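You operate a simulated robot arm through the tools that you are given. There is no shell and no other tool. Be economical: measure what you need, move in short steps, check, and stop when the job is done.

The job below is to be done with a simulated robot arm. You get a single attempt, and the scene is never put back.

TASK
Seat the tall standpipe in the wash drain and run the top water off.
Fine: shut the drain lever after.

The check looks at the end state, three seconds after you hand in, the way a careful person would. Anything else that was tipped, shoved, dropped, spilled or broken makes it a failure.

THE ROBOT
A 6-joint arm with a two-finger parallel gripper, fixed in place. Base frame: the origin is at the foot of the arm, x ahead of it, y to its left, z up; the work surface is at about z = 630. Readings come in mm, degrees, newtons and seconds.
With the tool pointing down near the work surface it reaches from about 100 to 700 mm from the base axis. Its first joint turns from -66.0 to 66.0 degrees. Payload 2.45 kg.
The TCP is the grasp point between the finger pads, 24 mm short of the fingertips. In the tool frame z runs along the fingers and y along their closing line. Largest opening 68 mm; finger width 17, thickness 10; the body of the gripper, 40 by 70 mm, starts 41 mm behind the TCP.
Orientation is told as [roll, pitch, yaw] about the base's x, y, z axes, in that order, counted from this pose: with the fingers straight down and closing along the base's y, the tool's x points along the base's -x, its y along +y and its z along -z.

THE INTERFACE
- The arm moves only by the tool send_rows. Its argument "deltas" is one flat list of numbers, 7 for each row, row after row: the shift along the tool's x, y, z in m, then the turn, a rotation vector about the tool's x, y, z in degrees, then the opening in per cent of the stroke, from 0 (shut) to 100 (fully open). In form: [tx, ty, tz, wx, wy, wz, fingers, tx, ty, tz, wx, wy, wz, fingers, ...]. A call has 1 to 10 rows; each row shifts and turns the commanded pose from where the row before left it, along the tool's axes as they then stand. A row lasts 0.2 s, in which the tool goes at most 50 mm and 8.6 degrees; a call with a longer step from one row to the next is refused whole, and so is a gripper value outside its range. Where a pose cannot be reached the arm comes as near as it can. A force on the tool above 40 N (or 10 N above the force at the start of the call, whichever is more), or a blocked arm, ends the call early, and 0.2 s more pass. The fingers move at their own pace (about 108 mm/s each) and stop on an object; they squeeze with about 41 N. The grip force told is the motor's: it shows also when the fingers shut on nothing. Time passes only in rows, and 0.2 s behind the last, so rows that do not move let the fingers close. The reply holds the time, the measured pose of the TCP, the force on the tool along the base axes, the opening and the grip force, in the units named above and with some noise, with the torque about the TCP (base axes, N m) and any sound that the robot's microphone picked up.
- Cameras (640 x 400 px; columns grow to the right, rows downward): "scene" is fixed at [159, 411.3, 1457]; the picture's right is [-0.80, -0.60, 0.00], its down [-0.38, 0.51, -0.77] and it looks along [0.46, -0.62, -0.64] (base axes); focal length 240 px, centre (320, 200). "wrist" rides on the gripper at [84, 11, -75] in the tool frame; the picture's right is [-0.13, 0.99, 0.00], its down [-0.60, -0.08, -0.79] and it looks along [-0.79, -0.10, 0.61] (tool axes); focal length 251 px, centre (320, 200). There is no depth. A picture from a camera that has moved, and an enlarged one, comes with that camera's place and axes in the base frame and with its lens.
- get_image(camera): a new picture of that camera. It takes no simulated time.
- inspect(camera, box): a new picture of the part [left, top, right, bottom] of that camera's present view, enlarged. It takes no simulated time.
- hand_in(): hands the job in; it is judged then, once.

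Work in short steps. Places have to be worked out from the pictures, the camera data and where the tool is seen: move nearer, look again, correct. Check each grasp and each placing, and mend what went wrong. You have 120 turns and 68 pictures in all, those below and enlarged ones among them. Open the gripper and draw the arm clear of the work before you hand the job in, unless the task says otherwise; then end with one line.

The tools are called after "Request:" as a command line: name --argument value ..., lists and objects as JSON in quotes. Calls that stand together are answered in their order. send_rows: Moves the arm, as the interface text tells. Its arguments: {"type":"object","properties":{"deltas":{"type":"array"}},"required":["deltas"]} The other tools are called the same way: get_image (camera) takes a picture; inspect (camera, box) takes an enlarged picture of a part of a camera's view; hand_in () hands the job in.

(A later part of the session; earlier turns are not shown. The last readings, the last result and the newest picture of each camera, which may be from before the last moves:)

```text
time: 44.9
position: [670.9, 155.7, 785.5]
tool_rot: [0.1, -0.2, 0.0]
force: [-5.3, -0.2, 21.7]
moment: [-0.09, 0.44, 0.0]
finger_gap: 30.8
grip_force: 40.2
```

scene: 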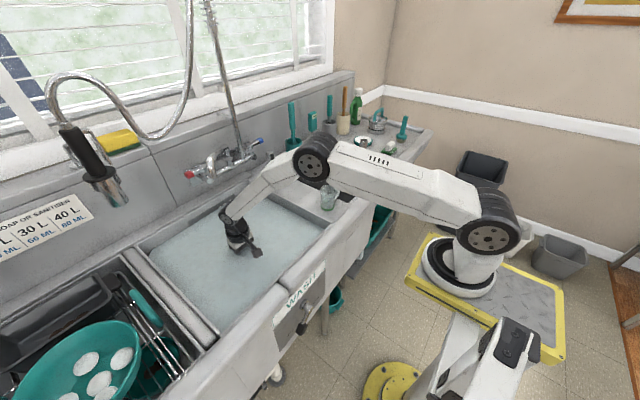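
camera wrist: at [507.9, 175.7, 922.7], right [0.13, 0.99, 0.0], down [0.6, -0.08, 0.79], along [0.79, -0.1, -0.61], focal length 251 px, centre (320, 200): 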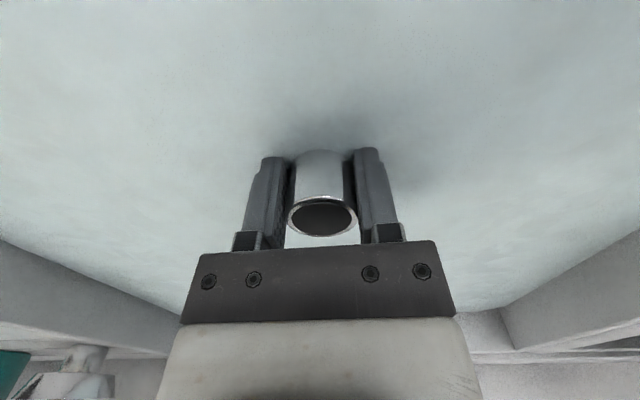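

Readings vary with place (a slope or edge may be near). I ease up and raster back along −x at light contact, using the force as a height gauge.

Request:
send_rows --deltas '[0, 0, -0.001, 0, 0, 0, 10, 0.001, 0, 0, 0, 0, 0, 10]'

Request:
send_rows --deltas '[0.002, 0, 0, 0, 0, 0, 10, 0.002, 0, 0, 0, 0, 0, 10]'

Request:
send_rows --deltas '[0.002, 0, 0, 0, 0, 0, 10, 0.002, 0, 0, 0, 0, 0, 10]'

Request:
send_rows --deltas '[0.002, 0, 0, 0, 0, 0, 10, 0.002, 0, 0, 0, 0, 0, 10]'

Request:
send_rows --deltas '[0.002, 0, 0, 0, 0, 0, 10, 0.002, 0, 0, 0, 0, 0, 10]'

Request:
send_rows --deltas '[0.002, 0, 0, 0, 0, 0, 10, 0.002, 0, 0, 0, 0, 0, 10]'

Request:
send_rows --deltas '[0.002, 0, 0, 0, 0, 0, 10, 0.002, 0, 0, 0, 0, 0, 10]'

```text
time: 45.5
position: [669.1, 154.8, 785.3]
tool_rot: [0.1, -0.2, 0.0]
force: [2.7, 0.4, 7.6]
moment: [0.01, -0.61, -0.01]
finger_gap: 30.5
grip_force: 40.6
```

```text
time: 46.1
position: [664.5, 155.3, 786.1]
tool_rot: [0.1, -0.1, 0.0]
force: [3.6, -1.2, 7.0]
moment: [-0.13, -0.56, 0.0]
finger_gap: 30.4
grip_force: 41.3
```

```text
time: 46.7
position: [660.2, 155.1, 784.9]
tool_rot: [0.1, -0.1, 0.0]
force: [2.2, -1.0, 4.0]
moment: [-0.06, -0.46, 0.01]
finger_gap: 30.5
grip_force: 41.4
```

```text
time: 47.3
position: [657.3, 156.3, 785.7]
tool_rot: [0.1, -0.1, 0.0]
force: [1.5, 0.3, 3.0]
moment: [-0.02, -0.3, -0.01]
finger_gap: 30.7
grip_force: 40.7
```

```text
time: 47.9
position: [651.9, 155.5, 786.0]
tool_rot: [0.0, -0.1, 0.0]
force: [0.8, -0.5, 1.1]
moment: [-0.02, -0.17, -0.05]
finger_gap: 30.6
grip_force: 41.4
```

```text
time: 48.5
position: [648.5, 156.3, 785.4]
tool_rot: [0.1, 0.0, 0.0]
force: [0.1, -0.3, -1.4]
moment: [0.01, 0.0, 0.03]
finger_gap: 30.5
grip_force: 40.9
```

```text
time: 49.1
position: [644.9, 155.8, 785.5]
tool_rot: [0.1, -0.1, 0.0]
force: [0.2, 0.8, -1.0]
moment: [0.04, 0.01, -0.04]
finger_gap: 30.6
grip_force: 40.9
```

The force falls steadily going −x: the floor slopes down that way (about 2°), so the drain lies toward −x. I lower about 1 mm and continue.

Request:
send_rows --deltas '[0, 0, 0.001, 0, 0, 0, 10, 0.002, 0, 0, 0, 0, 0, 10]'

Request:
send_rows --deltas '[0.002, 0, 0, 0, 0, 0, 10, 0.002, 0, 0, 0, 0, 0, 10]'

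Request:
send_rows --deltas '[0.002, 0, 0, 0, 0, 0, 10, 0.002, 0, 0, 0, 0, 0, 10]'

Request:
send_rows --deltas '[0.002, 0, 0.0, 0, 0, 0, 10, 0.002, 0, 0, 0, 0, 0, 10]'

Request:
send_rows --deltas '[0.002, 0, 0.0, 0, 0, 0, 10, 0.002, 0, 0, 0, 0, 0, 10]'

```text
time: 49.7
position: [644.0, 155.7, 785.1]
tool_rot: [0.2, -0.4, 0.0]
force: [1.5, -0.3, 1.3]
moment: [-0.06, -0.23, -0.02]
finger_gap: 30.5
grip_force: 41.0
```

```text
time: 50.3
position: [639.2, 156.4, 784.7]
tool_rot: [0.0, -0.2, 0.0]
force: [3.8, 0.9, 4.6]
moment: [0.04, -0.45, -0.01]
finger_gap: 30.5
grip_force: 40.7
```

```text
time: 50.9
position: [636.1, 155.9, 785.1]
tool_rot: [0.2, -0.3, -0.1]
force: [3.4, -0.4, 7.0]
moment: [0.09, -0.6, -0.07]
finger_gap: 30.6
grip_force: 41.1
```

```text
time: 51.5
position: [631.9, 156.7, 785.6]
tool_rot: [0.1, -0.3, 0.0]
force: [4.4, -1.1, 9.9]
moment: [-0.03, -0.76, -0.03]
finger_gap: 30.8
grip_force: 40.7
```

```text
time: 52.1
position: [627.0, 156.0, 786.0]
tool_rot: [0.1, -0.4, 0.0]
force: [5.7, -0.8, 14.3]
moment: [0.06, -1.07, -0.06]
finger_gap: 30.5
grip_force: 41.2
```

The force rises again below x≈640: the low point along x is about 643. I go back to x≈643 and scan along y the same way.

Request:
send_rows --deltas '[0, 0, -0.002, 0, 0, 0, 10, -0.008, 0, 0, 0, 0, 0, 10, -0.008, 0.014, 0, 0, 0, 0, 10, 0, 0, 0.002, 0, 0, 0, 10, 0, 0.002, 0, 0, 0, 0, 10]'

Request:
send_rows --deltas '[0, 0.002, 0, 0, 0, 0, 10, 0, 0.002, 0, 0, 0, 0, 10]'

Request:
send_rows --deltas '[0, 0.002, 0, 0, 0, 0, 10, 0, 0.002, 0, 0, 0, 0, 10]'

Request:
send_rows --deltas '[0, 0.002, 0, 0, 0, 0, 10, 0, 0.002, 0, 0, 0, 0, 10]'

Request:
send_rows --deltas '[0, 0.002, 0, 0, 0, 0, 10, 0, 0.002, 0, 0, 0, 0, 10]'

```text
time: 53.3
position: [644.7, 172.1, 785.5]
tool_rot: [0.2, -0.5, 0.0]
force: [3.1, -4.8, 14.6]
moment: [-0.7, -0.66, 0.0]
finger_gap: 30.8
grip_force: 41.3
```

```text
time: 53.9
position: [643.8, 175.4, 785.9]
tool_rot: [0.1, -0.3, 0.0]
force: [2.4, -8.3, 22.0]
moment: [-1.37, -0.63, -0.07]
finger_gap: 30.6
grip_force: 40.9
```

```text
time: 54.5
position: [643.6, 179.9, 785.4]
tool_rot: [0.1, -0.3, 0.0]
force: [0.3, -10.3, 24.2]
moment: [-1.51, -0.44, -0.08]
finger_gap: 30.7
grip_force: 41.2
```

```text
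time: 55.1
position: [642.7, 184.4, 786.1]
tool_rot: [0.1, -0.2, 0.0]
force: [0.8, -8.8, 24.1]
moment: [-1.4, -0.36, -0.08]
finger_gap: 30.7
grip_force: 40.6
```

```text
time: 55.7
position: [643.1, 188.3, 784.9]
tool_rot: [0.2, -0.3, 0.0]
force: [0.4, -9.7, 24.1]
moment: [-1.5, -0.34, -0.09]
finger_gap: 31.0
grip_force: 41.1
```

Rising toward +y, so the low spot is at smaller y. I lift off, go to (643,158), touch lightly and scan toward −y.

Request:
send_rows --deltas '[0, 0, -0.002, 0, 0, 0, 10, 0, -0.015, 0, 0, 0, 0, 10, 0, -0.015, 0, 0, 0, 0, 10, 0, 0, 0.002, 0, 0, 0, 10, 0, -0.002, 0, 0, 0, 0, 10]'

Request:
send_rows --deltas '[0, -0.002, 0, 0, 0, 0, 10, 0, -0.002, 0, 0, 0, 0, 10]'

Request:
send_rows --deltas '[0, -0.002, 0, 0, 0, 0, 10, 0, -0.002, 0, 0, 0, 0, 10]'

Request:
send_rows --deltas '[0, -0.002, 0, 0, 0, 0, 10, 0, -0.002, 0, 0, 0, 0, 10]'

Request:
send_rows --deltas '[0, -0.002, 0, 0, 0, 0, 10, 0, -0.002, 0, 0, 0, 0, 10]'

```text
time: 56.9
position: [642.8, 155.5, 784.4]
tool_rot: [0.2, -0.2, 0.1]
force: [-2.6, 4.2, 13.6]
moment: [0.91, 0.33, 0.06]
finger_gap: 30.7
grip_force: 40.5
```

```text
time: 57.5
position: [641.9, 152.3, 785.1]
tool_rot: [0.0, -0.2, 0.0]
force: [1.6, 3.4, 8.2]
moment: [0.65, -0.26, -0.06]
finger_gap: 30.8
grip_force: 40.5
```

```text
time: 58.1
position: [643.6, 149.4, 785.8]
tool_rot: [0.2, -0.2, -0.1]
force: [-1.5, 9.4, 12.4]
moment: [1.35, 0.26, -0.07]
finger_gap: 30.7
grip_force: 41.1
```

```text
time: 58.7
position: [643.9, 143.3, 785.7]
tool_rot: [0.1, -0.1, -0.1]
force: [0.2, 6.5, 17.8]
moment: [0.72, 0.13, 0.01]
finger_gap: 30.8
grip_force: 40.6
```

```text
time: 59.3
position: [643.2, 140.2, 785.5]
tool_rot: [0.2, -0.2, 0.1]
force: [1.2, 7.6, 18.2]
moment: [0.87, -0.14, 0.07]
finger_gap: 30.7
grip_force: 41.2
```

A dip near y≈152 and a lateral catch at y≈149: the hole's edge is near. I lift, go to (643,153) and lower gently there.

Request:
send_rows --deltas '[0, 0, -0.003, 0, 0, 0, 10, 0, 0.0125, 0, 0, 0, 0, 10, 0, 0, 0.003, 0, 0, 0, 10, 0, 0, 0, 0, 0, 0, 10]'

Request:
send_rows --deltas '[0.001, 0, 0, 0, 0, 0, 10, 0.001, 0, 0, 0, 0, 0, 10]'

Request:
send_rows --deltas '[-0.002, 0, 0, 0, 0, 0, 10, -0.002, 0, 0, 0, 0, 0, 10]'

Request:
send_rows --deltas '[-0.001, 0, 0, 0, 0, 0, 10, -0.001, 0, 0, 0, 0, 0, 10]'

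Request:
send_rows --deltas '[-0.001, 0, 0, 0, 0, 0, 10, -0.001, 0, 0, 0, 0, 0, 10]'

```text
time: 60.3
position: [641.6, 152.1, 785.2]
tool_rot: [0.1, -0.1, 0.0]
force: [-5.8, -4.6, 18.2]
moment: [-0.22, 0.91, 0.08]
finger_gap: 30.2
grip_force: 40.8
```

```text
time: 60.9
position: [642.7, 151.7, 784.8]
tool_rot: [0.2, -0.4, 0.0]
force: [3.4, -3.6, 10.7]
moment: [-0.36, -0.5, -0.03]
finger_gap: 30.6
grip_force: 40.6
```

```text
time: 61.5
position: [642.7, 153.6, 785.4]
tool_rot: [0.2, 0.0, 0.0]
force: [-8.1, -1.2, 21.8]
moment: [0.23, 1.16, 0.13]
finger_gap: 30.6
grip_force: 41.5
```

```text
time: 62.1
position: [646.2, 152.9, 785.1]
tool_rot: [0.1, -0.3, 0.0]
force: [-5.1, 0.0, 15.7]
moment: [0.34, 0.88, 0.09]
finger_gap: 30.5
grip_force: 41.0
```

```text
time: 62.7
position: [649.8, 152.9, 785.7]
tool_rot: [0.1, -0.2, 0.0]
force: [-5.1, 1.7, 16.1]
moment: [0.39, 0.93, 0.09]
finger_gap: 30.9
grip_force: 40.8
```

Readings depend on sliding direction, but the dip and the underside view agree on about (644,151). I peck around there: lift 2.5 mm, shift 3 mm, lower to the same height; over the hole the force should vanish.

Request:
send_rows --deltas '[0.003, 0, -0.0025, 0, 0, 0, 10, 0, 0, 0.0025, 0, 0, 0, 10, 0, 0, 0, 0, 0, 0, 10]'

Request:
send_rows --deltas '[0.003, 0, -0.0025, 0, 0, 0, 10, 0, 0, 0.0025, 0, 0, 0, 10, 0, 0, 0, 0, 0, 0, 10]'

Request:
send_rows --deltas '[0, -0.003, -0.0025, 0, 0, 0, 10, 0, 0, 0.0025, 0, 0, 0, 10, 0, 0, 0, 0, 0, 0, 10]'

Request:
send_rows --deltas '[-0.003, 0, -0.0025, 0, 0, 0, 10, 0, 0, 0.0025, 0, 0, 0, 10, 0, 0, 0, 0, 0, 0, 10]'

Request:
send_rows --deltas '[-0.003, 0, -0.0025, 0, 0, 0, 10, 0, 0, 0.0025, 0, 0, 0, 10, 0, 0, 0, 0, 0, 0, 10]'

Request:
send_rows --deltas '[-0.003, 0.003, -0.0025, 0, 0, 0, 10, 0, 0, 0.0025, 0, 0, 0, 10, 0, 0, 0, 0, 0, 0, 10]'

Request:
send_rows --deltas '[0, 0.003, -0.0025, 0, 0, 0, 10, 0, 0, 0.0025, 0, 0, 0, 10, 0, 0, 0, 0, 0, 0, 10]'

Request:
send_rows --deltas '[0.003, 0, -0.0025, 0, 0, 0, 10, 0, 0, 0.0025, 0, 0, 0, 10, 0, 0, 0, 0, 0, 0, 10]'

Request:
send_rows --deltas '[0.003, 0, -0.0025, 0, 0, 0, 10, 0, 0, 0.0025, 0, 0, 0, 10, 0, 0, 0, 0, 0, 0, 10]'

Request:
send_rows --deltas '[0.003, 0, -0.0025, 0, 0, 0, 10, 0, 0, 0.0025, 0, 0, 0, 10, 0, 0, 0, 0, 0, 0, 10]'

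```text
time: 63.5
position: [645.2, 152.8, 785.1]
tool_rot: [0.2, -0.1, 0.0]
force: [-2.9, -2.3, 9.8]
moment: [-0.28, 0.47, 0.08]
finger_gap: 30.4
grip_force: 40.7
```

```text
time: 64.3
position: [643.4, 152.7, 784.0]
tool_rot: [0.1, -0.3, 0.0]
force: [-3.6, -0.6, 10.4]
moment: [0.09, 0.61, 0.07]
finger_gap: 30.5
grip_force: 41.2
```

```text
time: 65.1
position: [643.4, 149.3, 784.6]
tool_rot: [0.1, -0.1, 0.0]
force: [-1.9, 0.0, 6.3]
moment: [-0.24, 0.44, -0.04]
finger_gap: 30.6
grip_force: 41.7
```

```text
time: 65.9
position: [646.3, 149.1, 784.4]
tool_rot: [0.1, 0.0, 0.0]
force: [0.2, 0.0, -0.7]
moment: [-0.03, 0.02, 0.02]
finger_gap: 30.6
grip_force: 40.9
```

```text
time: 66.7
position: [649.4, 149.1, 785.0]
tool_rot: [0.2, -0.1, 0.0]
force: [-0.3, -0.3, -0.9]
moment: [-0.04, 0.0, 0.0]
finger_gap: 30.4
grip_force: 41.3
```

```text
time: 67.5
position: [652.1, 151.7, 783.6]
tool_rot: [0.1, -0.2, 0.0]
force: [0.2, -0.4, -2.2]
moment: [0.0, -0.03, 0.0]
finger_gap: 30.5
grip_force: 40.9
```

```text
time: 68.3
position: [651.9, 153.9, 785.9]
tool_rot: [0.1, -0.3, 0.0]
force: [-1.1, -1.5, 4.3]
moment: [0.04, 0.31, 0.05]
finger_gap: 30.7
grip_force: 41.3
```

```text
time: 69.1
position: [648.3, 154.9, 785.5]
tool_rot: [0.0, -0.1, -0.1]
force: [-2.2, -1.1, 7.2]
moment: [-0.02, 0.4, 0.06]
finger_gap: 30.4
grip_force: 40.9
```

```text
time: 69.9
position: [646.7, 155.5, 785.0]
tool_rot: [0.1, -0.2, 0.0]
force: [-2.4, 0.0, 6.5]
moment: [-0.03, 0.29, 0.01]
finger_gap: 30.5
grip_force: 41.1
```

```text
time: 70.7
position: [642.5, 155.3, 785.1]
tool_rot: [0.1, -0.1, 0.0]
force: [-4.4, -1.2, 11.9]
moment: [-0.05, 0.58, 0.05]
finger_gap: 30.7
grip_force: 40.9
```

The contact vanishes at (646–652, 149–152): the hole is around (650,149). I move there and lower gently.

Request:
send_rows --deltas '[-0.0035, -0.003, -0.0025, 0, 0, 0, 10, -0.0035, -0.003, 0, 0, 0, 0, 10, 0, 0, 0.0025, 0, 0, 0, 10, 0, 0, 0.0015, 0, 0, 0, 10, 0, 0, 0, 0, 0, 0, 10]'

Request:
send_rows --deltas '[0, 0, 0.0015, 0, 0, 0, 10, 0, 0, 0, 0, 0, 0, 10]'

```text
time: 71.9
position: [651.0, 149.1, 785.4]
tool_rot: [0.1, -0.2, 0.0]
force: [-6.6, -0.3, 19.6]
moment: [-0.22, 1.33, -0.02]
finger_gap: 30.4
grip_force: 40.9
```

```text
time: 72.5
position: [650.5, 150.9, 784.5]
tool_rot: [0.2, -0.4, 0.0]
force: [-6.4, -1.1, 34.6]
moment: [-0.37, 1.54, 0.05]
finger_gap: 30.7
grip_force: 41.2
```

Still floor contact, supported on the −x/−y side here while earlier at (657,162) it was on the +x side; so the hole should be between. I peck over (653–659, 153–159) at slightly less depth.

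Request:
send_rows --deltas '[-0.003, 0.0035, -0.004, 0, 0, 0, 10, 0, 0, 0.0025, 0, 0, 0, 10, 0, 0, 0, 0, 0, 0, 10]'

Request:
send_rows --deltas '[-0.003, 0, -0.0025, 0, 0, 0, 10, 0, 0, 0.0025, 0, 0, 0, 10, 0, 0, 0, 0, 0, 0, 10]'

Request:
send_rows --deltas '[-0.003, 0, -0.0025, 0, 0, 0, 10, 0, 0, 0.0025, 0, 0, 0, 10, 0, 0, 0, 0, 0, 0, 10]'

Request:
send_rows --deltas '[0, 0.003, -0.0025, 0, 0, 0, 10, 0, 0, 0.0025, 0, 0, 0, 10, 0, 0, 0, 0, 0, 0, 10]'

Request:
send_rows --deltas '[0.003, 0, -0.0025, 0, 0, 0, 10, 0, 0, 0.0025, 0, 0, 0, 10, 0, 0, 0, 0, 0, 0, 10]'

Request:
send_rows --deltas '[0.003, 0, -0.0025, 0, 0, 0, 10, 0, 0, 0.0025, 0, 0, 0, 10, 0, 0, 0, 0, 0, 0, 10]'

Request:
send_rows --deltas '[0, 0.003, -0.0025, 0, 0, 0, 10, 0, 0, 0.0025, 0, 0, 0, 10, 0, 0, 0, 0, 0, 0, 10]'

Request:
send_rows --deltas '[-0.003, 0, -0.0025, 0, 0, 0, 10, 0, 0, 0.0025, 0, 0, 0, 10, 0, 0, 0, 0, 0, 0, 10]'

Request:
send_rows --deltas '[-0.003, 0, -0.0025, 0, 0, 0, 10, 0, 0, 0.0025, 0, 0, 0, 10, 0, 0, 0, 0, 0, 0, 10]'

```text
time: 73.3
position: [653.6, 151.7, 783.0]
tool_rot: [0.2, -0.3, 0.0]
force: [-3.8, -7.6, 24.5]
moment: [-0.93, 1.17, 0.22]
finger_gap: 30.4
grip_force: 41.4
```

```text
time: 74.1
position: [655.4, 152.5, 782.5]
tool_rot: [0.0, -0.2, -0.1]
force: [1.2, -0.2, -1.6]
moment: [-0.02, 0.04, 0.0]
finger_gap: 30.5
grip_force: 41.2
```

```text
time: 74.9
position: [659.2, 152.5, 783.3]
tool_rot: [0.1, -0.2, 0.0]
force: [0.3, 0.8, -1.8]
moment: [-0.02, 0.01, 0.04]
finger_gap: 30.5
grip_force: 41.1
```

```text
time: 75.7
position: [659.0, 153.4, 783.6]
tool_rot: [0.0, 0.0, 0.0]
force: [-2.9, -8.3, 2.0]
moment: [-1.16, 0.52, 0.12]
finger_gap: 30.6
grip_force: 41.1
```

```text
time: 76.5
position: [657.1, 157.5, 785.4]
tool_rot: [0.4, -0.4, 0.0]
force: [-6.4, 3.3, 23.6]
moment: [0.78, 0.85, 0.04]
finger_gap: 30.6
grip_force: 41.1
```

```text
time: 77.3
position: [653.0, 155.4, 785.0]
tool_rot: [0.1, -0.3, 0.0]
force: [-1.8, -4.6, 29.4]
moment: [-0.18, 0.61, 0.08]
finger_gap: 30.7
grip_force: 41.8
```

```text
time: 78.1
position: [653.3, 157.6, 785.7]
tool_rot: [0.1, -0.3, 0.0]
force: [-2.3, -17.8, 34.7]
moment: [-2.24, 0.44, 0.07]
finger_gap: 30.9
grip_force: 40.7
```

```text
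time: 78.9
position: [656.8, 158.4, 784.5]
tool_rot: [0.1, -0.1, 0.0]
force: [-8.5, -14.1, 36.4]
moment: [-1.72, 1.58, 0.2]
finger_gap: 31.0
grip_force: 41.0
```

```text
time: 79.7
position: [659.1, 158.6, 785.9]
tool_rot: [0.0, -0.3, 0.0]
force: [-7.1, -16.0, 35.8]
moment: [-1.91, 1.42, 0.25]
finger_gap: 31.0
grip_force: 41.3
```

At (659,152.5) the foot went free and then caught sideways — it was in the hole. I lift, return to (658,152) and lower.

Request:
send_rows --deltas '[0, 0, -0.005, 0, 0, 0, 10, 0.001, -0.0065, 0, 0, 0, 0, 10, 0, 0, 0, 0, 0, 0, 10, 0, 0, 0.005, 0, 0, 0, 10, 0, 0, 0, 0, 0, 0, 10]'

Request:
send_rows --deltas '[0, 0, 0.001, 0, 0, 0, 10, 0, 0, 0.001, 0, 0, 0, 10, 0, 0, 0, 0, 0, 0, 10]'

```text
time: 80.9
position: [657.6, 153.1, 784.8]
tool_rot: [0.2, -0.3, 0.0]
force: [-5.2, -0.2, 19.4]
moment: [0.38, 1.15, 0.1]
finger_gap: 30.5
grip_force: 40.7
```

```text
time: 81.7
position: [658.8, 152.1, 785.7]
tool_rot: [0.2, -0.5, -0.1]
force: [-6.2, -1.9, 37.1]
moment: [0.23, 1.5, 0.13]
finger_gap: 30.8
grip_force: 41.0
```

Supported at the −x/+y edge now, so the hole is a bit toward +x/−y. I peck with 2 mm steps that way.

Request:
send_rows --deltas '[-0.002, -0.002, -0.0045, 0, 0, 0, 10, 0, 0, 0.0025, 0, 0, 0, 10, 0, 0, 0, 0, 0, 0, 10]'

Request:
send_rows --deltas '[0, 0, 0.001, 0, 0, 0, 10, 0, 0, 0, 0, 0, 0, 10]'

Request:
send_rows --deltas '[0, 0, 0.001, 0, 0, 0, 10, 0, 0, 0, 0, 0, 0, 10]'

```text
time: 82.5
position: [659.6, 150.9, 784.3]
tool_rot: [0.2, -0.2, -0.1]
force: [-5.2, 0.2, 23.7]
moment: [0.44, 1.46, 0.07]
finger_gap: 30.3
grip_force: 40.4
```

```text
time: 83.1
position: [660.6, 150.7, 783.7]
tool_rot: [0.2, -0.3, 0.0]
force: [-5.7, -0.1, 28.0]
moment: [0.45, 1.61, 0.03]
finger_gap: 30.5
grip_force: 41.3
```

```text
time: 83.7
position: [662.2, 151.0, 783.6]
tool_rot: [0.2, -0.4, 0.0]
force: [-3.6, -1.3, 32.3]
moment: [0.2, 1.56, 0.11]
finger_gap: 30.6
grip_force: 41.1
```

Still borne at the −x side, and the foot creeps to +x under load. I ease and step further +x.

Request:
send_rows --deltas '[-0.003, -0.0005, -0.0045, 0, 0, 0, 10, 0, 0, 0.0025, 0, 0, 0, 10, 0, 0, 0, 0, 0, 0, 10]'

Request:
send_rows --deltas '[-0.003, -0.0005, -0.0025, 0, 0, 0, 10, 0, 0, 0.0025, 0, 0, 0, 10, 0, 0, 0, 0, 0, 0, 10]'

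Request:
send_rows --deltas '[-0.003, 0, -0.0025, 0, 0, 0, 10, 0, 0, 0.0025, 0, 0, 0, 10, 0, 0, 0, 0, 0, 0, 10]'

Request:
send_rows --deltas '[0, -0.003, -0.0025, 0, 0, 0, 10, 0, 0, 0.0025, 0, 0, 0, 10, 0, 0, 0, 0, 0, 0, 10]'

Request:
send_rows --deltas '[0.003, 0, -0.0025, 0, 0, 0, 10, 0, 0, 0.0025, 0, 0, 0, 10, 0, 0, 0, 0, 0, 0, 10]'

Request:
send_rows --deltas '[0.003, 0, -0.0025, 0, 0, 0, 10, 0, 0, 0.0025, 0, 0, 0, 10, 0, 0, 0, 0, 0, 0, 10]'

```text
time: 84.5
position: [661.5, 149.5, 783.2]
tool_rot: [0.0, 0.0, 0.0]
force: [-2.9, 3.0, 15.8]
moment: [0.59, 1.05, -0.02]
finger_gap: 30.5
grip_force: 41.1
```

```text
time: 85.3
position: [665.5, 149.2, 783.7]
tool_rot: [0.1, -0.1, -0.1]
force: [0.2, -0.8, -1.7]
moment: [0.02, -0.03, 0.03]
finger_gap: 30.5
grip_force: 41.3
```

```text
time: 86.1
position: [667.3, 149.4, 782.9]
tool_rot: [0.1, 0.0, -0.1]
force: [0.0, -0.4, -2.0]
moment: [0.01, 0.01, 0.01]
finger_gap: 30.6
grip_force: 40.9
```

```text
time: 86.9
position: [669.3, 147.0, 783.3]
tool_rot: [0.2, -0.1, 0.0]
force: [0.2, 0.4, -1.1]
moment: [0.03, 0.0, -0.04]
finger_gap: 30.5
grip_force: 40.7
```

```text
time: 87.7
position: [666.1, 146.8, 783.9]
tool_rot: [0.1, 0.0, 0.1]
force: [-1.3, 0.1, -1.0]
moment: [-0.02, -0.01, 0.0]
finger_gap: 30.7
grip_force: 40.5
```

```text
time: 88.5
position: [663.4, 146.3, 783.8]
tool_rot: [0.2, -0.3, 0.0]
force: [3.0, 2.8, 1.0]
moment: [0.28, -0.24, -0.02]
finger_gap: 30.4
grip_force: 41.0
```

A low-Fz sideways catch at (663,146) after free points around (667,148) suggests the foot is in the hole with the pipe slightly tilted in the grip. I go back to about (666.5,148) and lower in small steps.

Request:
send_rows --deltas '[-0.0035, 0.0015, 0, 0, 0, 0, 10, 0, 0, 0.001, 0, 0, 0, 10, 0, 0, 0, 0, 0, 0, 10]'

Request:
send_rows --deltas '[0, 0, 0.001, 0, 0, 0, 10, 0, 0, 0.001, 0, 0, 0, 10, 0, 0, 0, 0, 0, 0, 10]'

```text
time: 89.3
position: [666.5, 147.2, 782.1]
tool_rot: [0.1, -0.1, 0.1]
force: [1.3, 1.1, -1.5]
moment: [-0.02, 0.01, -0.01]
finger_gap: 30.6
grip_force: 41.0
```

```text
time: 90.1
position: [666.0, 148.3, 780.0]
tool_rot: [0.1, -0.1, 0.0]
force: [0.7, -0.2, -1.4]
moment: [-0.01, -0.02, 0.02]
finger_gap: 30.7
grip_force: 40.9
```

It keeps going down freely. I continue.

Request:
send_rows --deltas '[0, 0, 0.001, 0, 0, 0, 10, 0, 0, 0.001, 0, 0, 0, 10, 0, 0, 0, 0, 0, 0, 10]'

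Request:
send_rows --deltas '[0, 0, 0.001, 0, 0, 0, 10, 0, 0, 0.001, 0, 0, 0, 10, 0, 0, 0, 0, 0, 0, 10]'

Request:
send_rows --deltas '[0, 0, 0.001, 0, 0, 0, 10, 0, 0, 0.001, 0, 0, 0, 10, 0, 0, 0, 0, 0, 0, 10]'

```text
time: 90.9
position: [666.6, 146.5, 778.6]
tool_rot: [0.2, 0.0, 0.0]
force: [1.0, 0.0, -1.8]
moment: [0.01, 0.02, -0.03]
finger_gap: 30.4
grip_force: 40.9
```

```text
time: 91.7
position: [666.9, 148.3, 776.4]
tool_rot: [0.1, -0.1, 0.0]
force: [-0.2, -0.5, -1.7]
moment: [-0.01, -0.01, 0.03]
finger_gap: 30.2
grip_force: 41.4
```

```text
time: 92.5
position: [666.7, 146.9, 773.8]
tool_rot: [0.0, -0.1, 0.0]
force: [0.0, 0.0, -1.7]
moment: [-0.01, -0.02, -0.02]
finger_gap: 31.0
grip_force: 41.6
```

It is well into the drain. I go on down, gently, to the seat.

Request:
send_rows --deltas '[0, 0, 0.001, 0, 0, 0, 10, 0, 0, 0.001, 0, 0, 0, 10, 0, 0, 0.001, 0, 0, 0, 10, 0, 0, 0, 0, 0, 0, 10]'

Request:
send_rows --deltas '[0, 0, 0.001, 0, 0, 0, 10, 0, 0, 0.001, 0, 0, 0, 10, 0, 0, 0.001, 0, 0, 0, 10, 0, 0, 0, 0, 0, 0, 10]'

Request:
send_rows --deltas '[0, 0, 0.001, 0, 0, 0, 10, 0, 0, 0.001, 0, 0, 0, 10, 0, 0, 0, 0, 0, 0, 10]'

```text
time: 93.5
position: [667.1, 148.2, 771.6]
tool_rot: [0.1, -0.1, -0.1]
force: [0.2, 0.4, -1.9]
moment: [0.03, 0.0, 0.02]
finger_gap: 30.6
grip_force: 41.4
```

```text
time: 94.5
position: [667.0, 147.2, 767.8]
tool_rot: [0.1, -0.1, 0.1]
force: [0.0, -0.1, -1.7]
moment: [0.02, 0.0, 0.02]
finger_gap: 30.6
grip_force: 41.6
```

```text
time: 95.3
position: [666.6, 147.9, 765.4]
tool_rot: [0.2, -0.1, 0.0]
force: [0.4, 0.0, -1.7]
moment: [-0.05, -0.01, 0.02]
finger_gap: 30.5
grip_force: 40.8
```

Request:
send_rows --deltas '[0, 0, 0.0015, 0, 0, 0, 10, 0, 0, 0.0015, 0, 0, 0, 10, 0, 0, 0, 0, 0, 0, 10]'

Request:
send_rows --deltas '[0, 0, 0.0015, 0, 0, 0, 10, 0, 0, 0.0015, 0, 0, 0, 10, 0, 0, 0, 0, 0, 0, 10]'

Request:
send_rows --deltas '[0, 0, 0.0015, 0, 0, 0, 10, 0, 0, 0.0015, 0, 0, 0, 10, 0, 0, 0, 0, 0, 0, 10]'

```text
time: 96.1
position: [667.0, 147.2, 762.3]
tool_rot: [0.1, 0.0, 0.0]
force: [0.3, 0.7, -1.0]
moment: [0.0, -0.01, -0.01]
finger_gap: 30.7
grip_force: 41.0
```

```text
time: 96.9
position: [666.2, 148.0, 761.0]
tool_rot: [0.1, -0.1, 0.0]
force: [-0.5, -0.8, 1.9]
moment: [0.01, 0.1, 0.0]
finger_gap: 30.7
grip_force: 40.7
```

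```text
time: 97.7
position: [667.4, 147.8, 760.5]
tool_rot: [0.2, -0.5, 0.0]
force: [-8.6, -4.2, 35.5]
moment: [-0.45, 1.2, -0.03]
finger_gap: 30.6
grip_force: 41.4
```

The pipe seats at TCP z≈761, about 25 mm below the basin floor: seated. I ease the push, open the fingers, and rise just over the pipe's top.

Request:
send_rows --deltas '[0, 0, -0.002, 0, 0, 0, 10, 0, 0, 0, 0, 0, 0, 60, 0, 0, 0, 0, 0, 0, 100, 0, 0, 0, 0, 0, 0, 100, 0, 0, 0, 0, 0, 0, 100]'

Request:
send_rows --deltas '[0, 0, -0.01, 0, 0, 0, 100, 0, 0, -0.015, 0, 0, 0, 100, 0, 0, -0.02, 0, 0, 0, 100, 0, 0, -0.02, 0, 0, 0, 100]'

Request:
get_image --camera "wrist"

```text
time: 98.9
position: [666.6, 147.9, 760.8]
tool_rot: [0.2, -0.2, 0.0]
force: [-0.7, 0.0, 22.6]
moment: [0.03, 0.2, 0.02]
finger_gap: 67.9
grip_force: 0.0
```

```text
time: 99.9
position: [665.7, 149.0, 824.4]
tool_rot: [0.1, -0.2, 0.0]
force: [-0.2, 0.5, -0.3]
moment: [-0.01, -0.01, -0.03]
finger_gap: 67.9
grip_force: 0.1
```

```text
28 pictures are left
camera wrist: at [582.0, 158.7, 899.0], right [0.13, 0.99, 0.0], down [0.6, -0.08, 0.79], along [0.79, -0.1, -0.61], focal length 251 px, centre (320, 200)
```

wrist: 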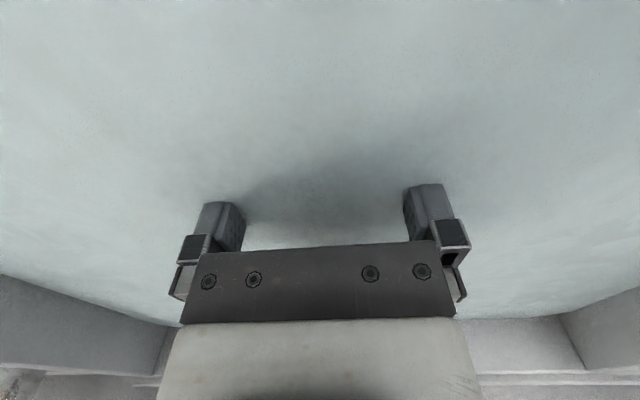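

The fingers are clear, and the pipe stays in (its top is just under water, near z≈802). I draw back from under the spout, rise, and return in front of the sink toward the lever.

Request:
send_rows --deltas '[0.035, 0, 0, 0, 0, 0, 100, 0.035, 0, 0, 0, 0, 0, 100, 0, 0, -0.045, 0, 0, 0, 100, 0, 0, -0.045, 0, 0, 0, 100, 0, 0, -0.045, 0, 0, 0, 100, 0.04, 0, -0.03, 0, 0, 0, 100, 0.045, 0, 0, 0, 0, 0, 100, 0.045, 0, 0, 0, 0, 0, 100, 0.045, 0, 0, 0, 0, 0, 100, 0.045, 0, 0, 0, 0, 0, 100]'

Request:
send_rows --deltas '[0.04, 0.005, 0, 0, 0, 0, 100, 0.03, 0.005, 0.02, 0, 0, 0, 100, 0.0, 0, 0.045, 0, 0, 0, 100, 0, 0, 0.045, 0, 0, 0, 100, 0, 0, 0.045, 0, 0, 0, 100, 0, 0, 0.045, 0, 0, 0, 100]'

Request:
get_image --camera "wrist"

Request:
get_image --camera "scene"

```text
time: 102.1
position: [375.9, 147.8, 987.4]
tool_rot: [0.1, -0.1, 0.0]
force: [-0.3, 0.3, -0.6]
moment: [0.05, -0.03, 0.04]
finger_gap: 67.9
grip_force: 0.0
```

```text
time: 103.5
position: [306.8, 158.2, 787.2]
tool_rot: [0.2, -0.1, 0.0]
force: [0.6, 0.3, -0.2]
moment: [0.01, -0.01, -0.03]
finger_gap: 67.9
grip_force: 0.0
```

```text
27 pictures are left
camera wrist: at [222.1, 168.9, 862.0], right [0.13, 0.99, 0.0], down [0.6, -0.08, 0.79], along [0.79, -0.1, -0.61], focal length 251 px, centre (320, 200)
```

wrist: 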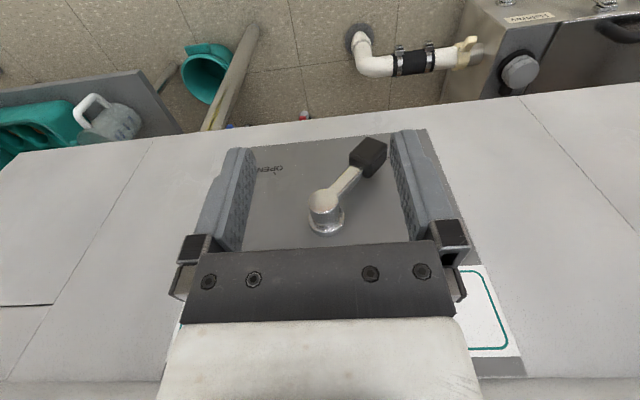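

```text
26 pictures are left
```

scene: 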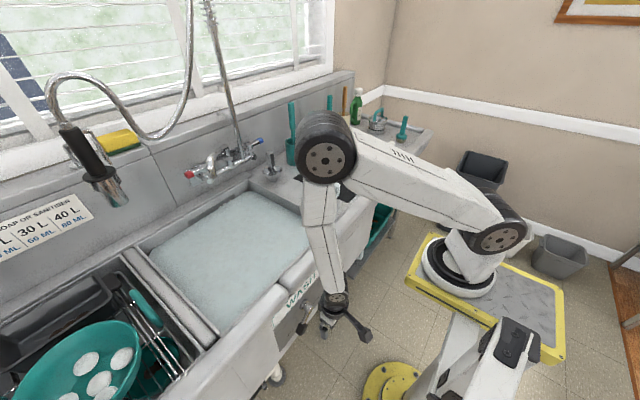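

The knob is at about (391,192,683), the pivot (402,150,727), with OPEN on the −y side of the arc. I move in line with the knob and tilt the fingers 40° forward, keeping clear of it.

Request:
send_rows --deltas '[0, 0.017, 0, 0, 0, 0, 100, 0, 0.017, 0, 0, 0, 0, 100, 0, 0, 0, 0, -8, 0, 100, 0, 0, 0, 0, -8, 0, 100, 0, 0, 0, 0, -8, 0, 100, 0, 0, 0, 0, -8, 0, 100, 0, 0, 0, 0, -8, 0, 100]'

Request:
get_image --camera "wrist"

```text
time: 105.1
position: [316.6, 187.0, 789.5]
tool_rot: [0.3, -40.2, -0.1]
force: [0.8, 0.9, 0.0]
moment: [-0.02, 0.01, -0.01]
finger_gap: 68.2
grip_force: 0.0
out of reach, approached as far as the arm can: row 7
```

```text
25 pictures are left
camera wrist: at [204.2, 198.1, 791.7], right [0.1, 0.99, 0.09], down [-0.05, -0.08, 1.0], along [0.99, -0.1, 0.04], focal length 251 px, centre (320, 200)
```

wrist: 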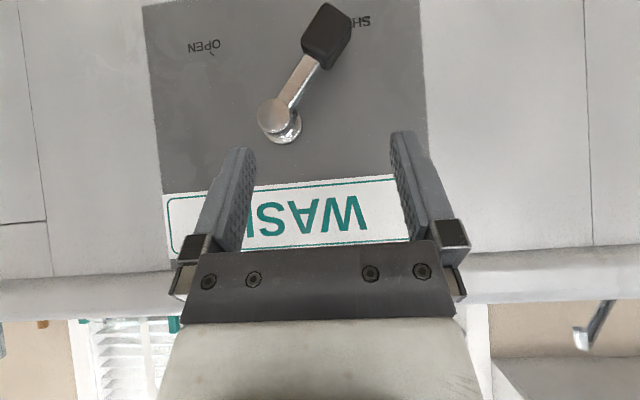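

Request:
send_rows --deltas '[0.003, 0.002, 0.03, 0, 0, 0, 100, 0.003, 0.002, 0.03, 0, 0, 0, 100, 0.003, 0.002, 0.02, 0, 0, 0, 100, 0.001, 0, 0.012, 0, 0, 0, 100, 0.001, 0, 0.012, 0, 0, 0, 100]'

Request:
get_image --camera "wrist"

Request:
inspect --camera "scene" --box '[270, 260, 366, 340]'

```text
time: 106.3
position: [374.7, 193.2, 701.7]
tool_rot: [0.0, -40.1, -0.1]
force: [-1.0, -0.8, 0.0]
moment: [-0.02, -0.02, 0.02]
finger_gap: 68.0
grip_force: 0.0
```

```text
24 pictures are left
camera wrist: at [262.2, 203.5, 705.0], right [0.1, 0.99, 0.09], down [-0.05, -0.08, 1.0], along [0.99, -0.1, 0.04], focal length 251 px, centre (320, 200)
```

wrist: 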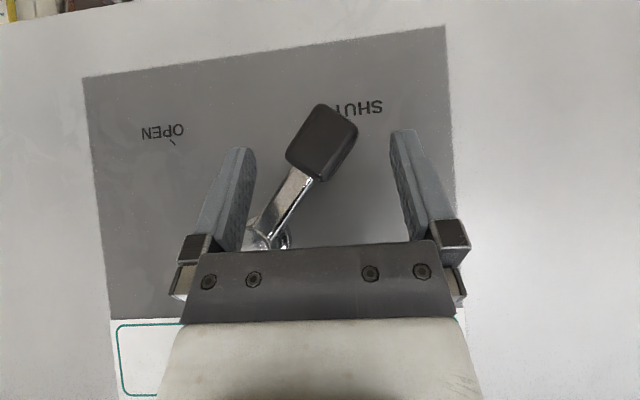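

```text
5.00 times, centred on (318, 300) of scene
camera zoom: at [159.0, 411.3, 1457.0], right [-0.8, -0.6, 0.0], down [-0.38, 0.51, -0.77], along [0.46, -0.62, -0.64], focal length 1201 px, centre (330, -300)
```

zoom: 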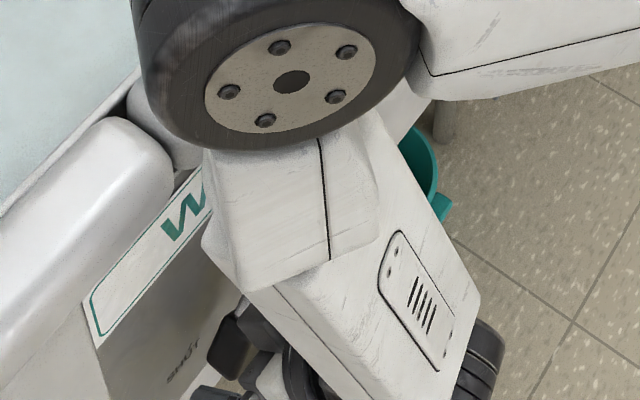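

The open fingers straddle the knob. I advance 12 mm, then push it along its arc toward OPEN (half of the way first).

Request:
send_rows --deltas '[0, 0, 0.012, 0, 0, 0, 100, 0, -0.01, 0, 0, 0, 0, 100, 0.005, -0.01, 0.0059, 0, 0, 0, 100, 0.0033, -0.01, 0.0039, 0, 0, 0, 100, 0.0021, -0.01, 0.0025, 0, 0, 0, 100, 0.001, -0.01, 0.0011, 0, 0, 0, 100]'

Request:
get_image --camera "wrist"

```text
time: 107.7
position: [382.7, 144.7, 675.1]
tool_rot: [0.2, -40.1, -0.1]
force: [1.0, 0.1, -0.5]
moment: [-0.02, 0.0, 0.0]
finger_gap: 68.1
grip_force: 0.0
```

```text
22 pictures are left
camera wrist: at [270.0, 154.4, 678.0], right [0.1, 0.99, 0.09], down [-0.05, -0.08, 1.0], along [0.99, -0.1, 0.04], focal length 251 px, centre (320, 200)
```

wrist: 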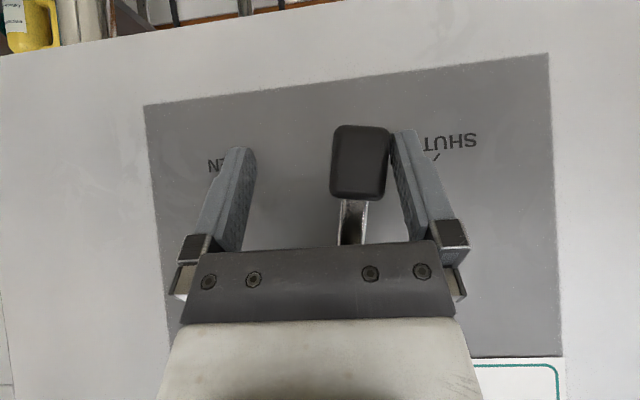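

It moves easily and hangs straight down now. I continue to OPEN.

Request:
send_rows --deltas '[0, -0.01, 0, 0, 0, 0, 100, 0, -0.01, 0, 0, 0, 0, 100, -0.0006, -0.01, -0.0008, 0, 0, 0, 100, -0.0019, -0.01, -0.0023, 0, 0, 0, 100, -0.0032, -0.01, -0.0038, 0, 0, 0, 100, -0.0032, -0.005, -0.0038, 0, 0, 0, 100]'

Request:
get_image --camera "wrist"

Request:
get_image --camera "scene"

```text
time: 109.3
position: [384.4, 93.5, 690.6]
tool_rot: [0.6, -40.3, 0.5]
force: [-1.3, 9.7, -2.8]
moment: [-0.06, 0.03, 0.06]
finger_gap: 68.3
grip_force: 0.1
stopped in row 6: the force on the tool passed its limit at 42 N (the readings are from after the stop); the commanded pose is now the measured one
```

```text
21 pictures are left
camera wrist: at [271.8, 101.9, 691.6], right [0.08, 0.99, 0.09], down [-0.05, -0.09, 0.99], along [1.0, -0.09, 0.04], focal length 251 px, centre (320, 200)
```

wrist: 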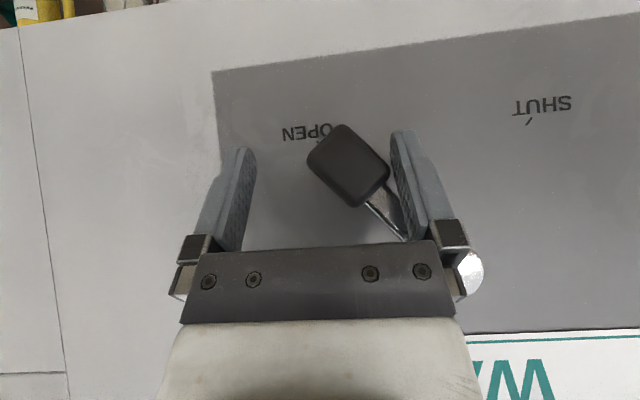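

```text
20 pictures are left
```

scene: 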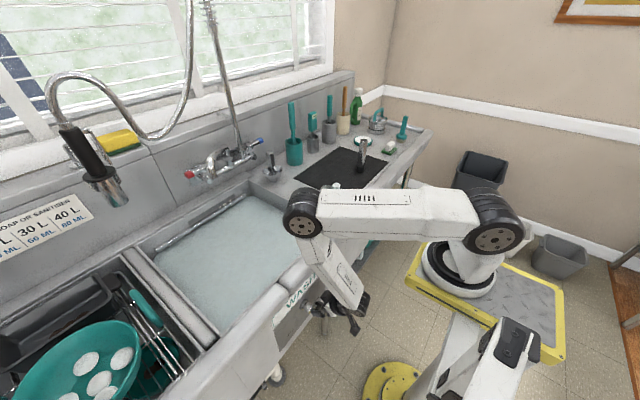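

The lever is against its OPEN stop and the water is already falling. I back the finger off a little and wait, watching the level.

Request:
send_rows --deltas '[0, 0.004, 0, 0, 0, 0, 100, 0, 0, 0, 0, 0, 0, 100, 0, 0, 0, 0, 0, 0, 100, 0, 0, 0, 0, 0, 0, 100, 0, 0, 0, 0, 0, 0, 100, 0, 0, 0, 0, 0, 0, 100, 0, 0, 0, 0, 0, 0, 100, 0, 0, 0, 0, 0, 0, 100, 0, 0, 0, 0, 0, 0, 100, 0, 0, 0, 0, 0, 0, 100]'

Request:
inspect --camera "scene" --box '[130, 150, 370, 320]'

```text
time: 111.5
position: [384.0, 95.5, 689.0]
tool_rot: [0.7, -40.2, 0.2]
force: [-0.1, -0.2, 0.8]
moment: [0.0, 0.0, -0.02]
finger_gap: 68.0
grip_force: 0.0
```

```text
2.35 times, centred on (250, 235) of scene
camera zoom: at [159.0, 411.3, 1457.0], right [-0.8, -0.6, 0.0], down [-0.38, 0.51, -0.77], along [0.46, -0.62, -0.64], focal length 565 px, centre (485, 118)
```

zoom: 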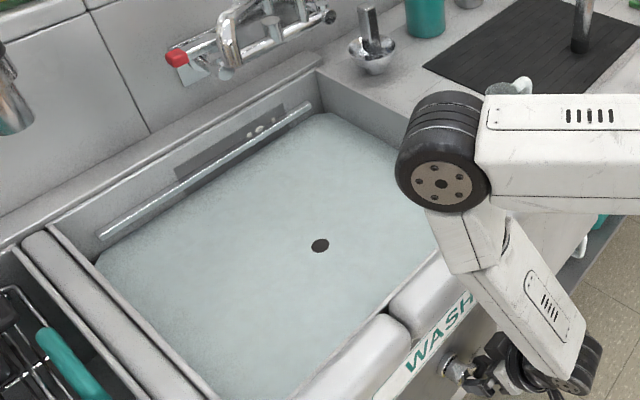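

The pipe's mouth shows at the water surface, so the top water is running off into it. I wait more and check whether the level has settled.

Request:
send_rows --deltas '[0, 0, 0, 0, 0, 0, 100, 0, 0, 0, 0, 0, 0, 100, 0, 0, 0, 0, 0, 0, 100, 0, 0, 0, 0, 0, 0, 100, 0, 0, 0, 0, 0, 0, 100, 0, 0, 0, 0, 0, 0, 100, 0, 0, 0, 0, 0, 0, 100, 0, 0, 0, 0, 0, 0, 100, 0, 0, 0, 0, 0, 0, 100, 0, 0, 0, 0, 0, 0, 100]'

Request:
send_rows --deltas '[0, 0, 0, 0, 0, 0, 100, 0, 0, 0, 0, 0, 0, 100, 0, 0, 0, 0, 0, 0, 100, 0, 0, 0, 0, 0, 0, 100, 0, 0, 0, 0, 0, 0, 100, 0, 0, 0, 0, 0, 0, 100, 0, 0, 0, 0, 0, 0, 100, 0, 0, 0, 0, 0, 0, 100, 0, 0, 0, 0, 0, 0, 100, 0, 0, 0, 0, 0, 0, 100]'

Request:
inspect --camera "scene" --box '[130, 150, 370, 320]'

Request:
inspect --camera "scene" --box '[160, 185, 280, 260]'

```text
time: 113.7
position: [384.2, 96.1, 688.3]
tool_rot: [0.6, -40.3, 0.4]
force: [-0.3, -0.3, 0.5]
moment: [0.01, -0.03, -0.02]
finger_gap: 68.1
grip_force: 0.1
```

```text
time: 115.9
position: [384.7, 95.1, 690.4]
tool_rot: [0.6, -40.3, 0.3]
force: [-0.3, 0.5, -0.1]
moment: [0.02, 0.0, 0.0]
finger_gap: 68.2
grip_force: 0.1
```

```text
2.35 times, centred on (250, 235) of scene
camera zoom: at [159.0, 411.3, 1457.0], right [-0.8, -0.6, 0.0], down [-0.38, 0.51, -0.77], along [0.46, -0.62, -0.64], focal length 565 px, centre (485, 118)
```

zoom: 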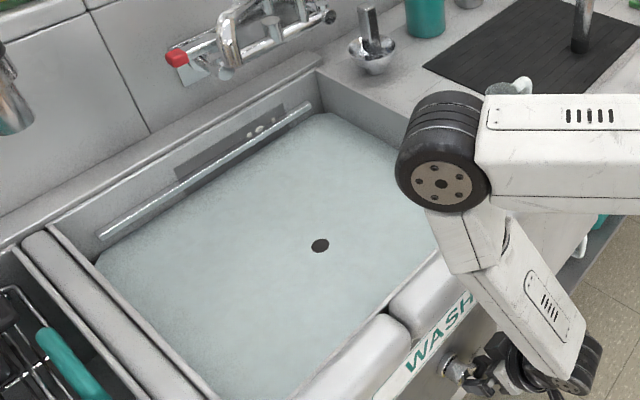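

```text
5.33 times, centred on (220, 222) of scene
camera zoom: at [159.0, 411.3, 1457.0], right [-0.8, -0.6, 0.0], down [-0.38, 0.51, -0.77], along [0.46, -0.62, -0.64], focal length 1281 px, centre (853, 80)
```

zoom: 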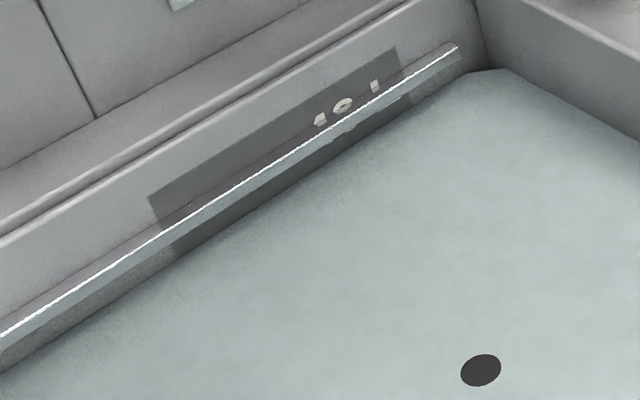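

The level has settled at the pipe's rim. Now I push the lever back along its arc to SHUT with the other finger.

Request:
send_rows --deltas '[0, 0.017, 0, 0, 0, 0, 100, 0.0039, 0.01, 0.0046, 0, 0, 0, 100, 0.0032, 0.01, 0.0038, 0, 0, 0, 100, 0.0019, 0.01, 0.0023, 0, 0, 0, 100, 0.0006, 0.01, 0.0008, 0, 0, 0, 100, 0, 0.01, 0, 0, 0, 0, 100, -0.001, 0.01, -0.0011, 0, 0, 0, 100, -0.0021, 0.01, -0.0025, 0, 0, 0, 100, -0.0033, 0.01, -0.0039, 0, 0, 0, 100, -0.0049, 0.01, -0.0058, 0, 0, 0, 100]'

Request:
send_rows --deltas '[-0.001, 0.003, -0.001, 0, 0, 0, 100, -0.001, 0.003, -0.001, 0, 0, 0, 100, 0, 0.003, 0, 0, 0, 0, 100, 0, 0.002, 0, 0, 0, 0, 100]'

Request:
get_image --camera "wrist"

```text
time: 118.1
position: [383.0, 203.2, 693.3]
tool_rot: [0.6, -40.4, 0.3]
force: [-0.4, 0.1, 0.1]
moment: [0.0, 0.02, -0.02]
finger_gap: 68.0
grip_force: 0.0
```

```text
time: 119.1
position: [381.8, 206.6, 694.2]
tool_rot: [0.0, -39.9, 0.2]
force: [5.4, -38.5, -7.5]
moment: [0.07, 0.07, -0.34]
finger_gap: 68.4
grip_force: 0.5
```

```text
16 pictures are left
camera wrist: at [268.4, 218.2, 697.6], right [0.1, 0.99, 0.08], down [-0.05, -0.08, 1.0], along [0.99, -0.1, 0.04], focal length 251 px, centre (320, 200)
```

wrist: 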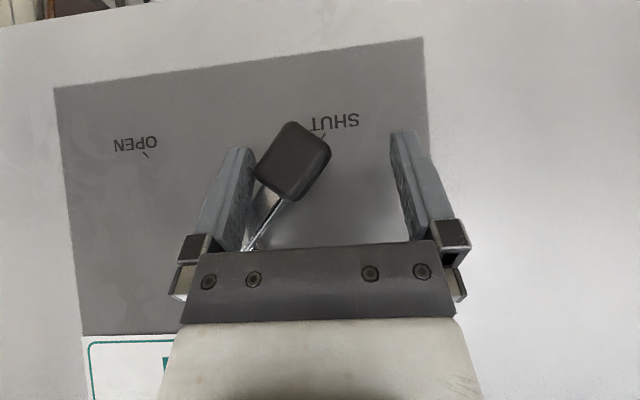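

The lever is at its SHUT stop. I ease the finger off, draw straight back, then level the tool.

Request:
send_rows --deltas '[0, -0.008, 0, 0, 0, 0, 100, 0, -0.004, 0, 0, 0, 0, 100, 0, 0, -0.03, 0, 0, 0, 100, 0, 0, -0.03, 0, 0, 0, 100, 0, 0, -0.03, 0, 0, 0, 100, 0, 0, -0.02, 0, 8, 0, 100, 0, 0, 0, 0, 8, 0, 100, 0, 0, 0, 0, 8, 0, 100, 0, 0, 0, 0, 8, 0, 100, 0, 0, 0, 0, 8, 0, 100]'

Request:
get_image --camera "wrist"

Request:
get_image --camera "scene"

```text
time: 121.3
position: [313.3, 199.5, 779.0]
tool_rot: [0.4, -0.2, 0.6]
force: [0.2, 0.2, -0.9]
moment: [-0.01, -0.01, 0.0]
finger_gap: 68.1
grip_force: 0.0
```

```text
15 pictures are left
camera wrist: at [227.9, 209.5, 854.1], right [0.12, 0.99, 0.01], down [0.6, -0.08, 0.79], along [0.79, -0.09, -0.61], focal length 251 px, centre (320, 200)
```

wrist: 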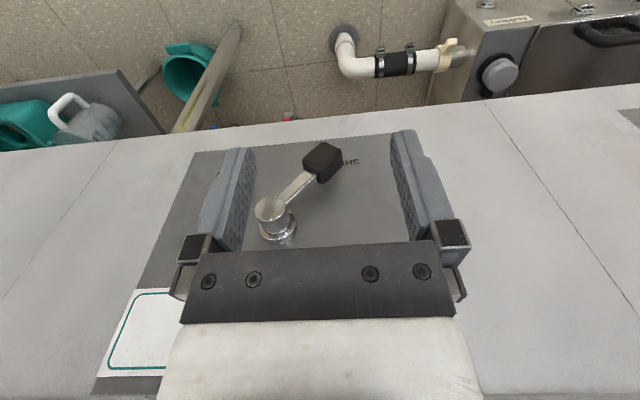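

```text
14 pictures are left
```

scene: 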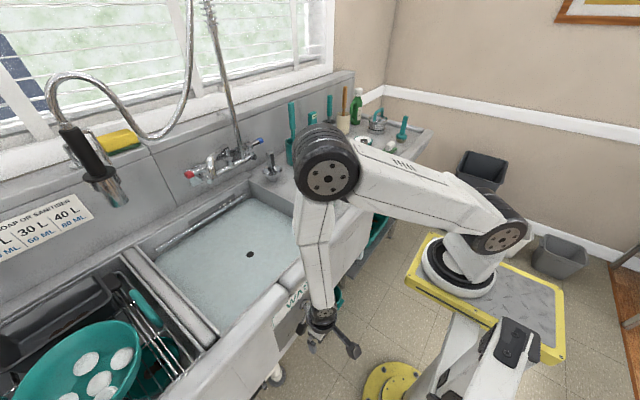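

The lever is shut, and the level is at the pipe's mouth. I rise clear and take a last look at everything.

Request:
send_rows --deltas '[0, 0, -0.045, 0, 0, 0, 100, 0, 0, -0.045, 0, 0, 0, 100, 0, 0, -0.045, 0, 0, 0, 100, -0.01, 0, -0.045, 0, 0, 0, 100, -0.02, 0, -0.045, 0, 0, 0, 100, -0.03, 0, -0.045, 0, 0, 0, 100, -0.03, 0, -0.045, 0, 0, 0, 100, -0.03, 0, -0.045, 0, 0, 0, 100]'

Request:
get_image --camera "wrist"

Request:
get_image --camera "scene"

```text
refused: row 6 steps farther than a row can; nothing moved
```

```text
13 pictures are left
camera wrist: at [227.9, 209.5, 854.1], right [0.12, 0.99, 0.01], down [0.6, -0.08, 0.79], along [0.79, -0.09, -0.61], focal length 251 px, centre (320, 200)
```

wrist: 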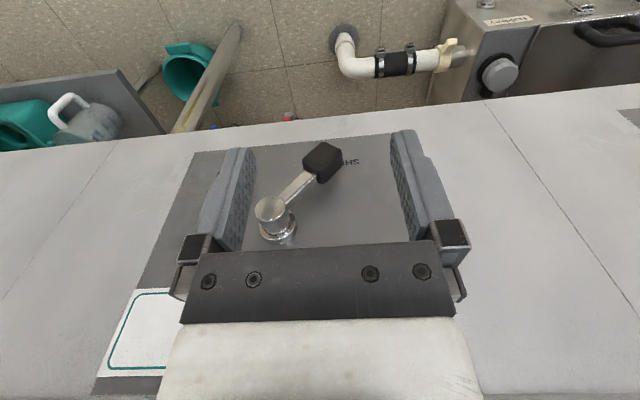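

```text
12 pictures are left
```

scene: 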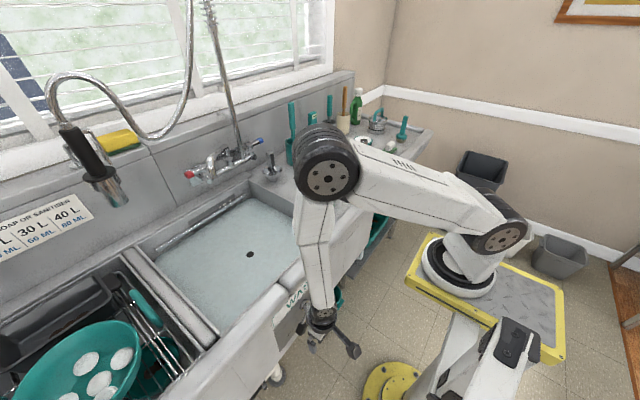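

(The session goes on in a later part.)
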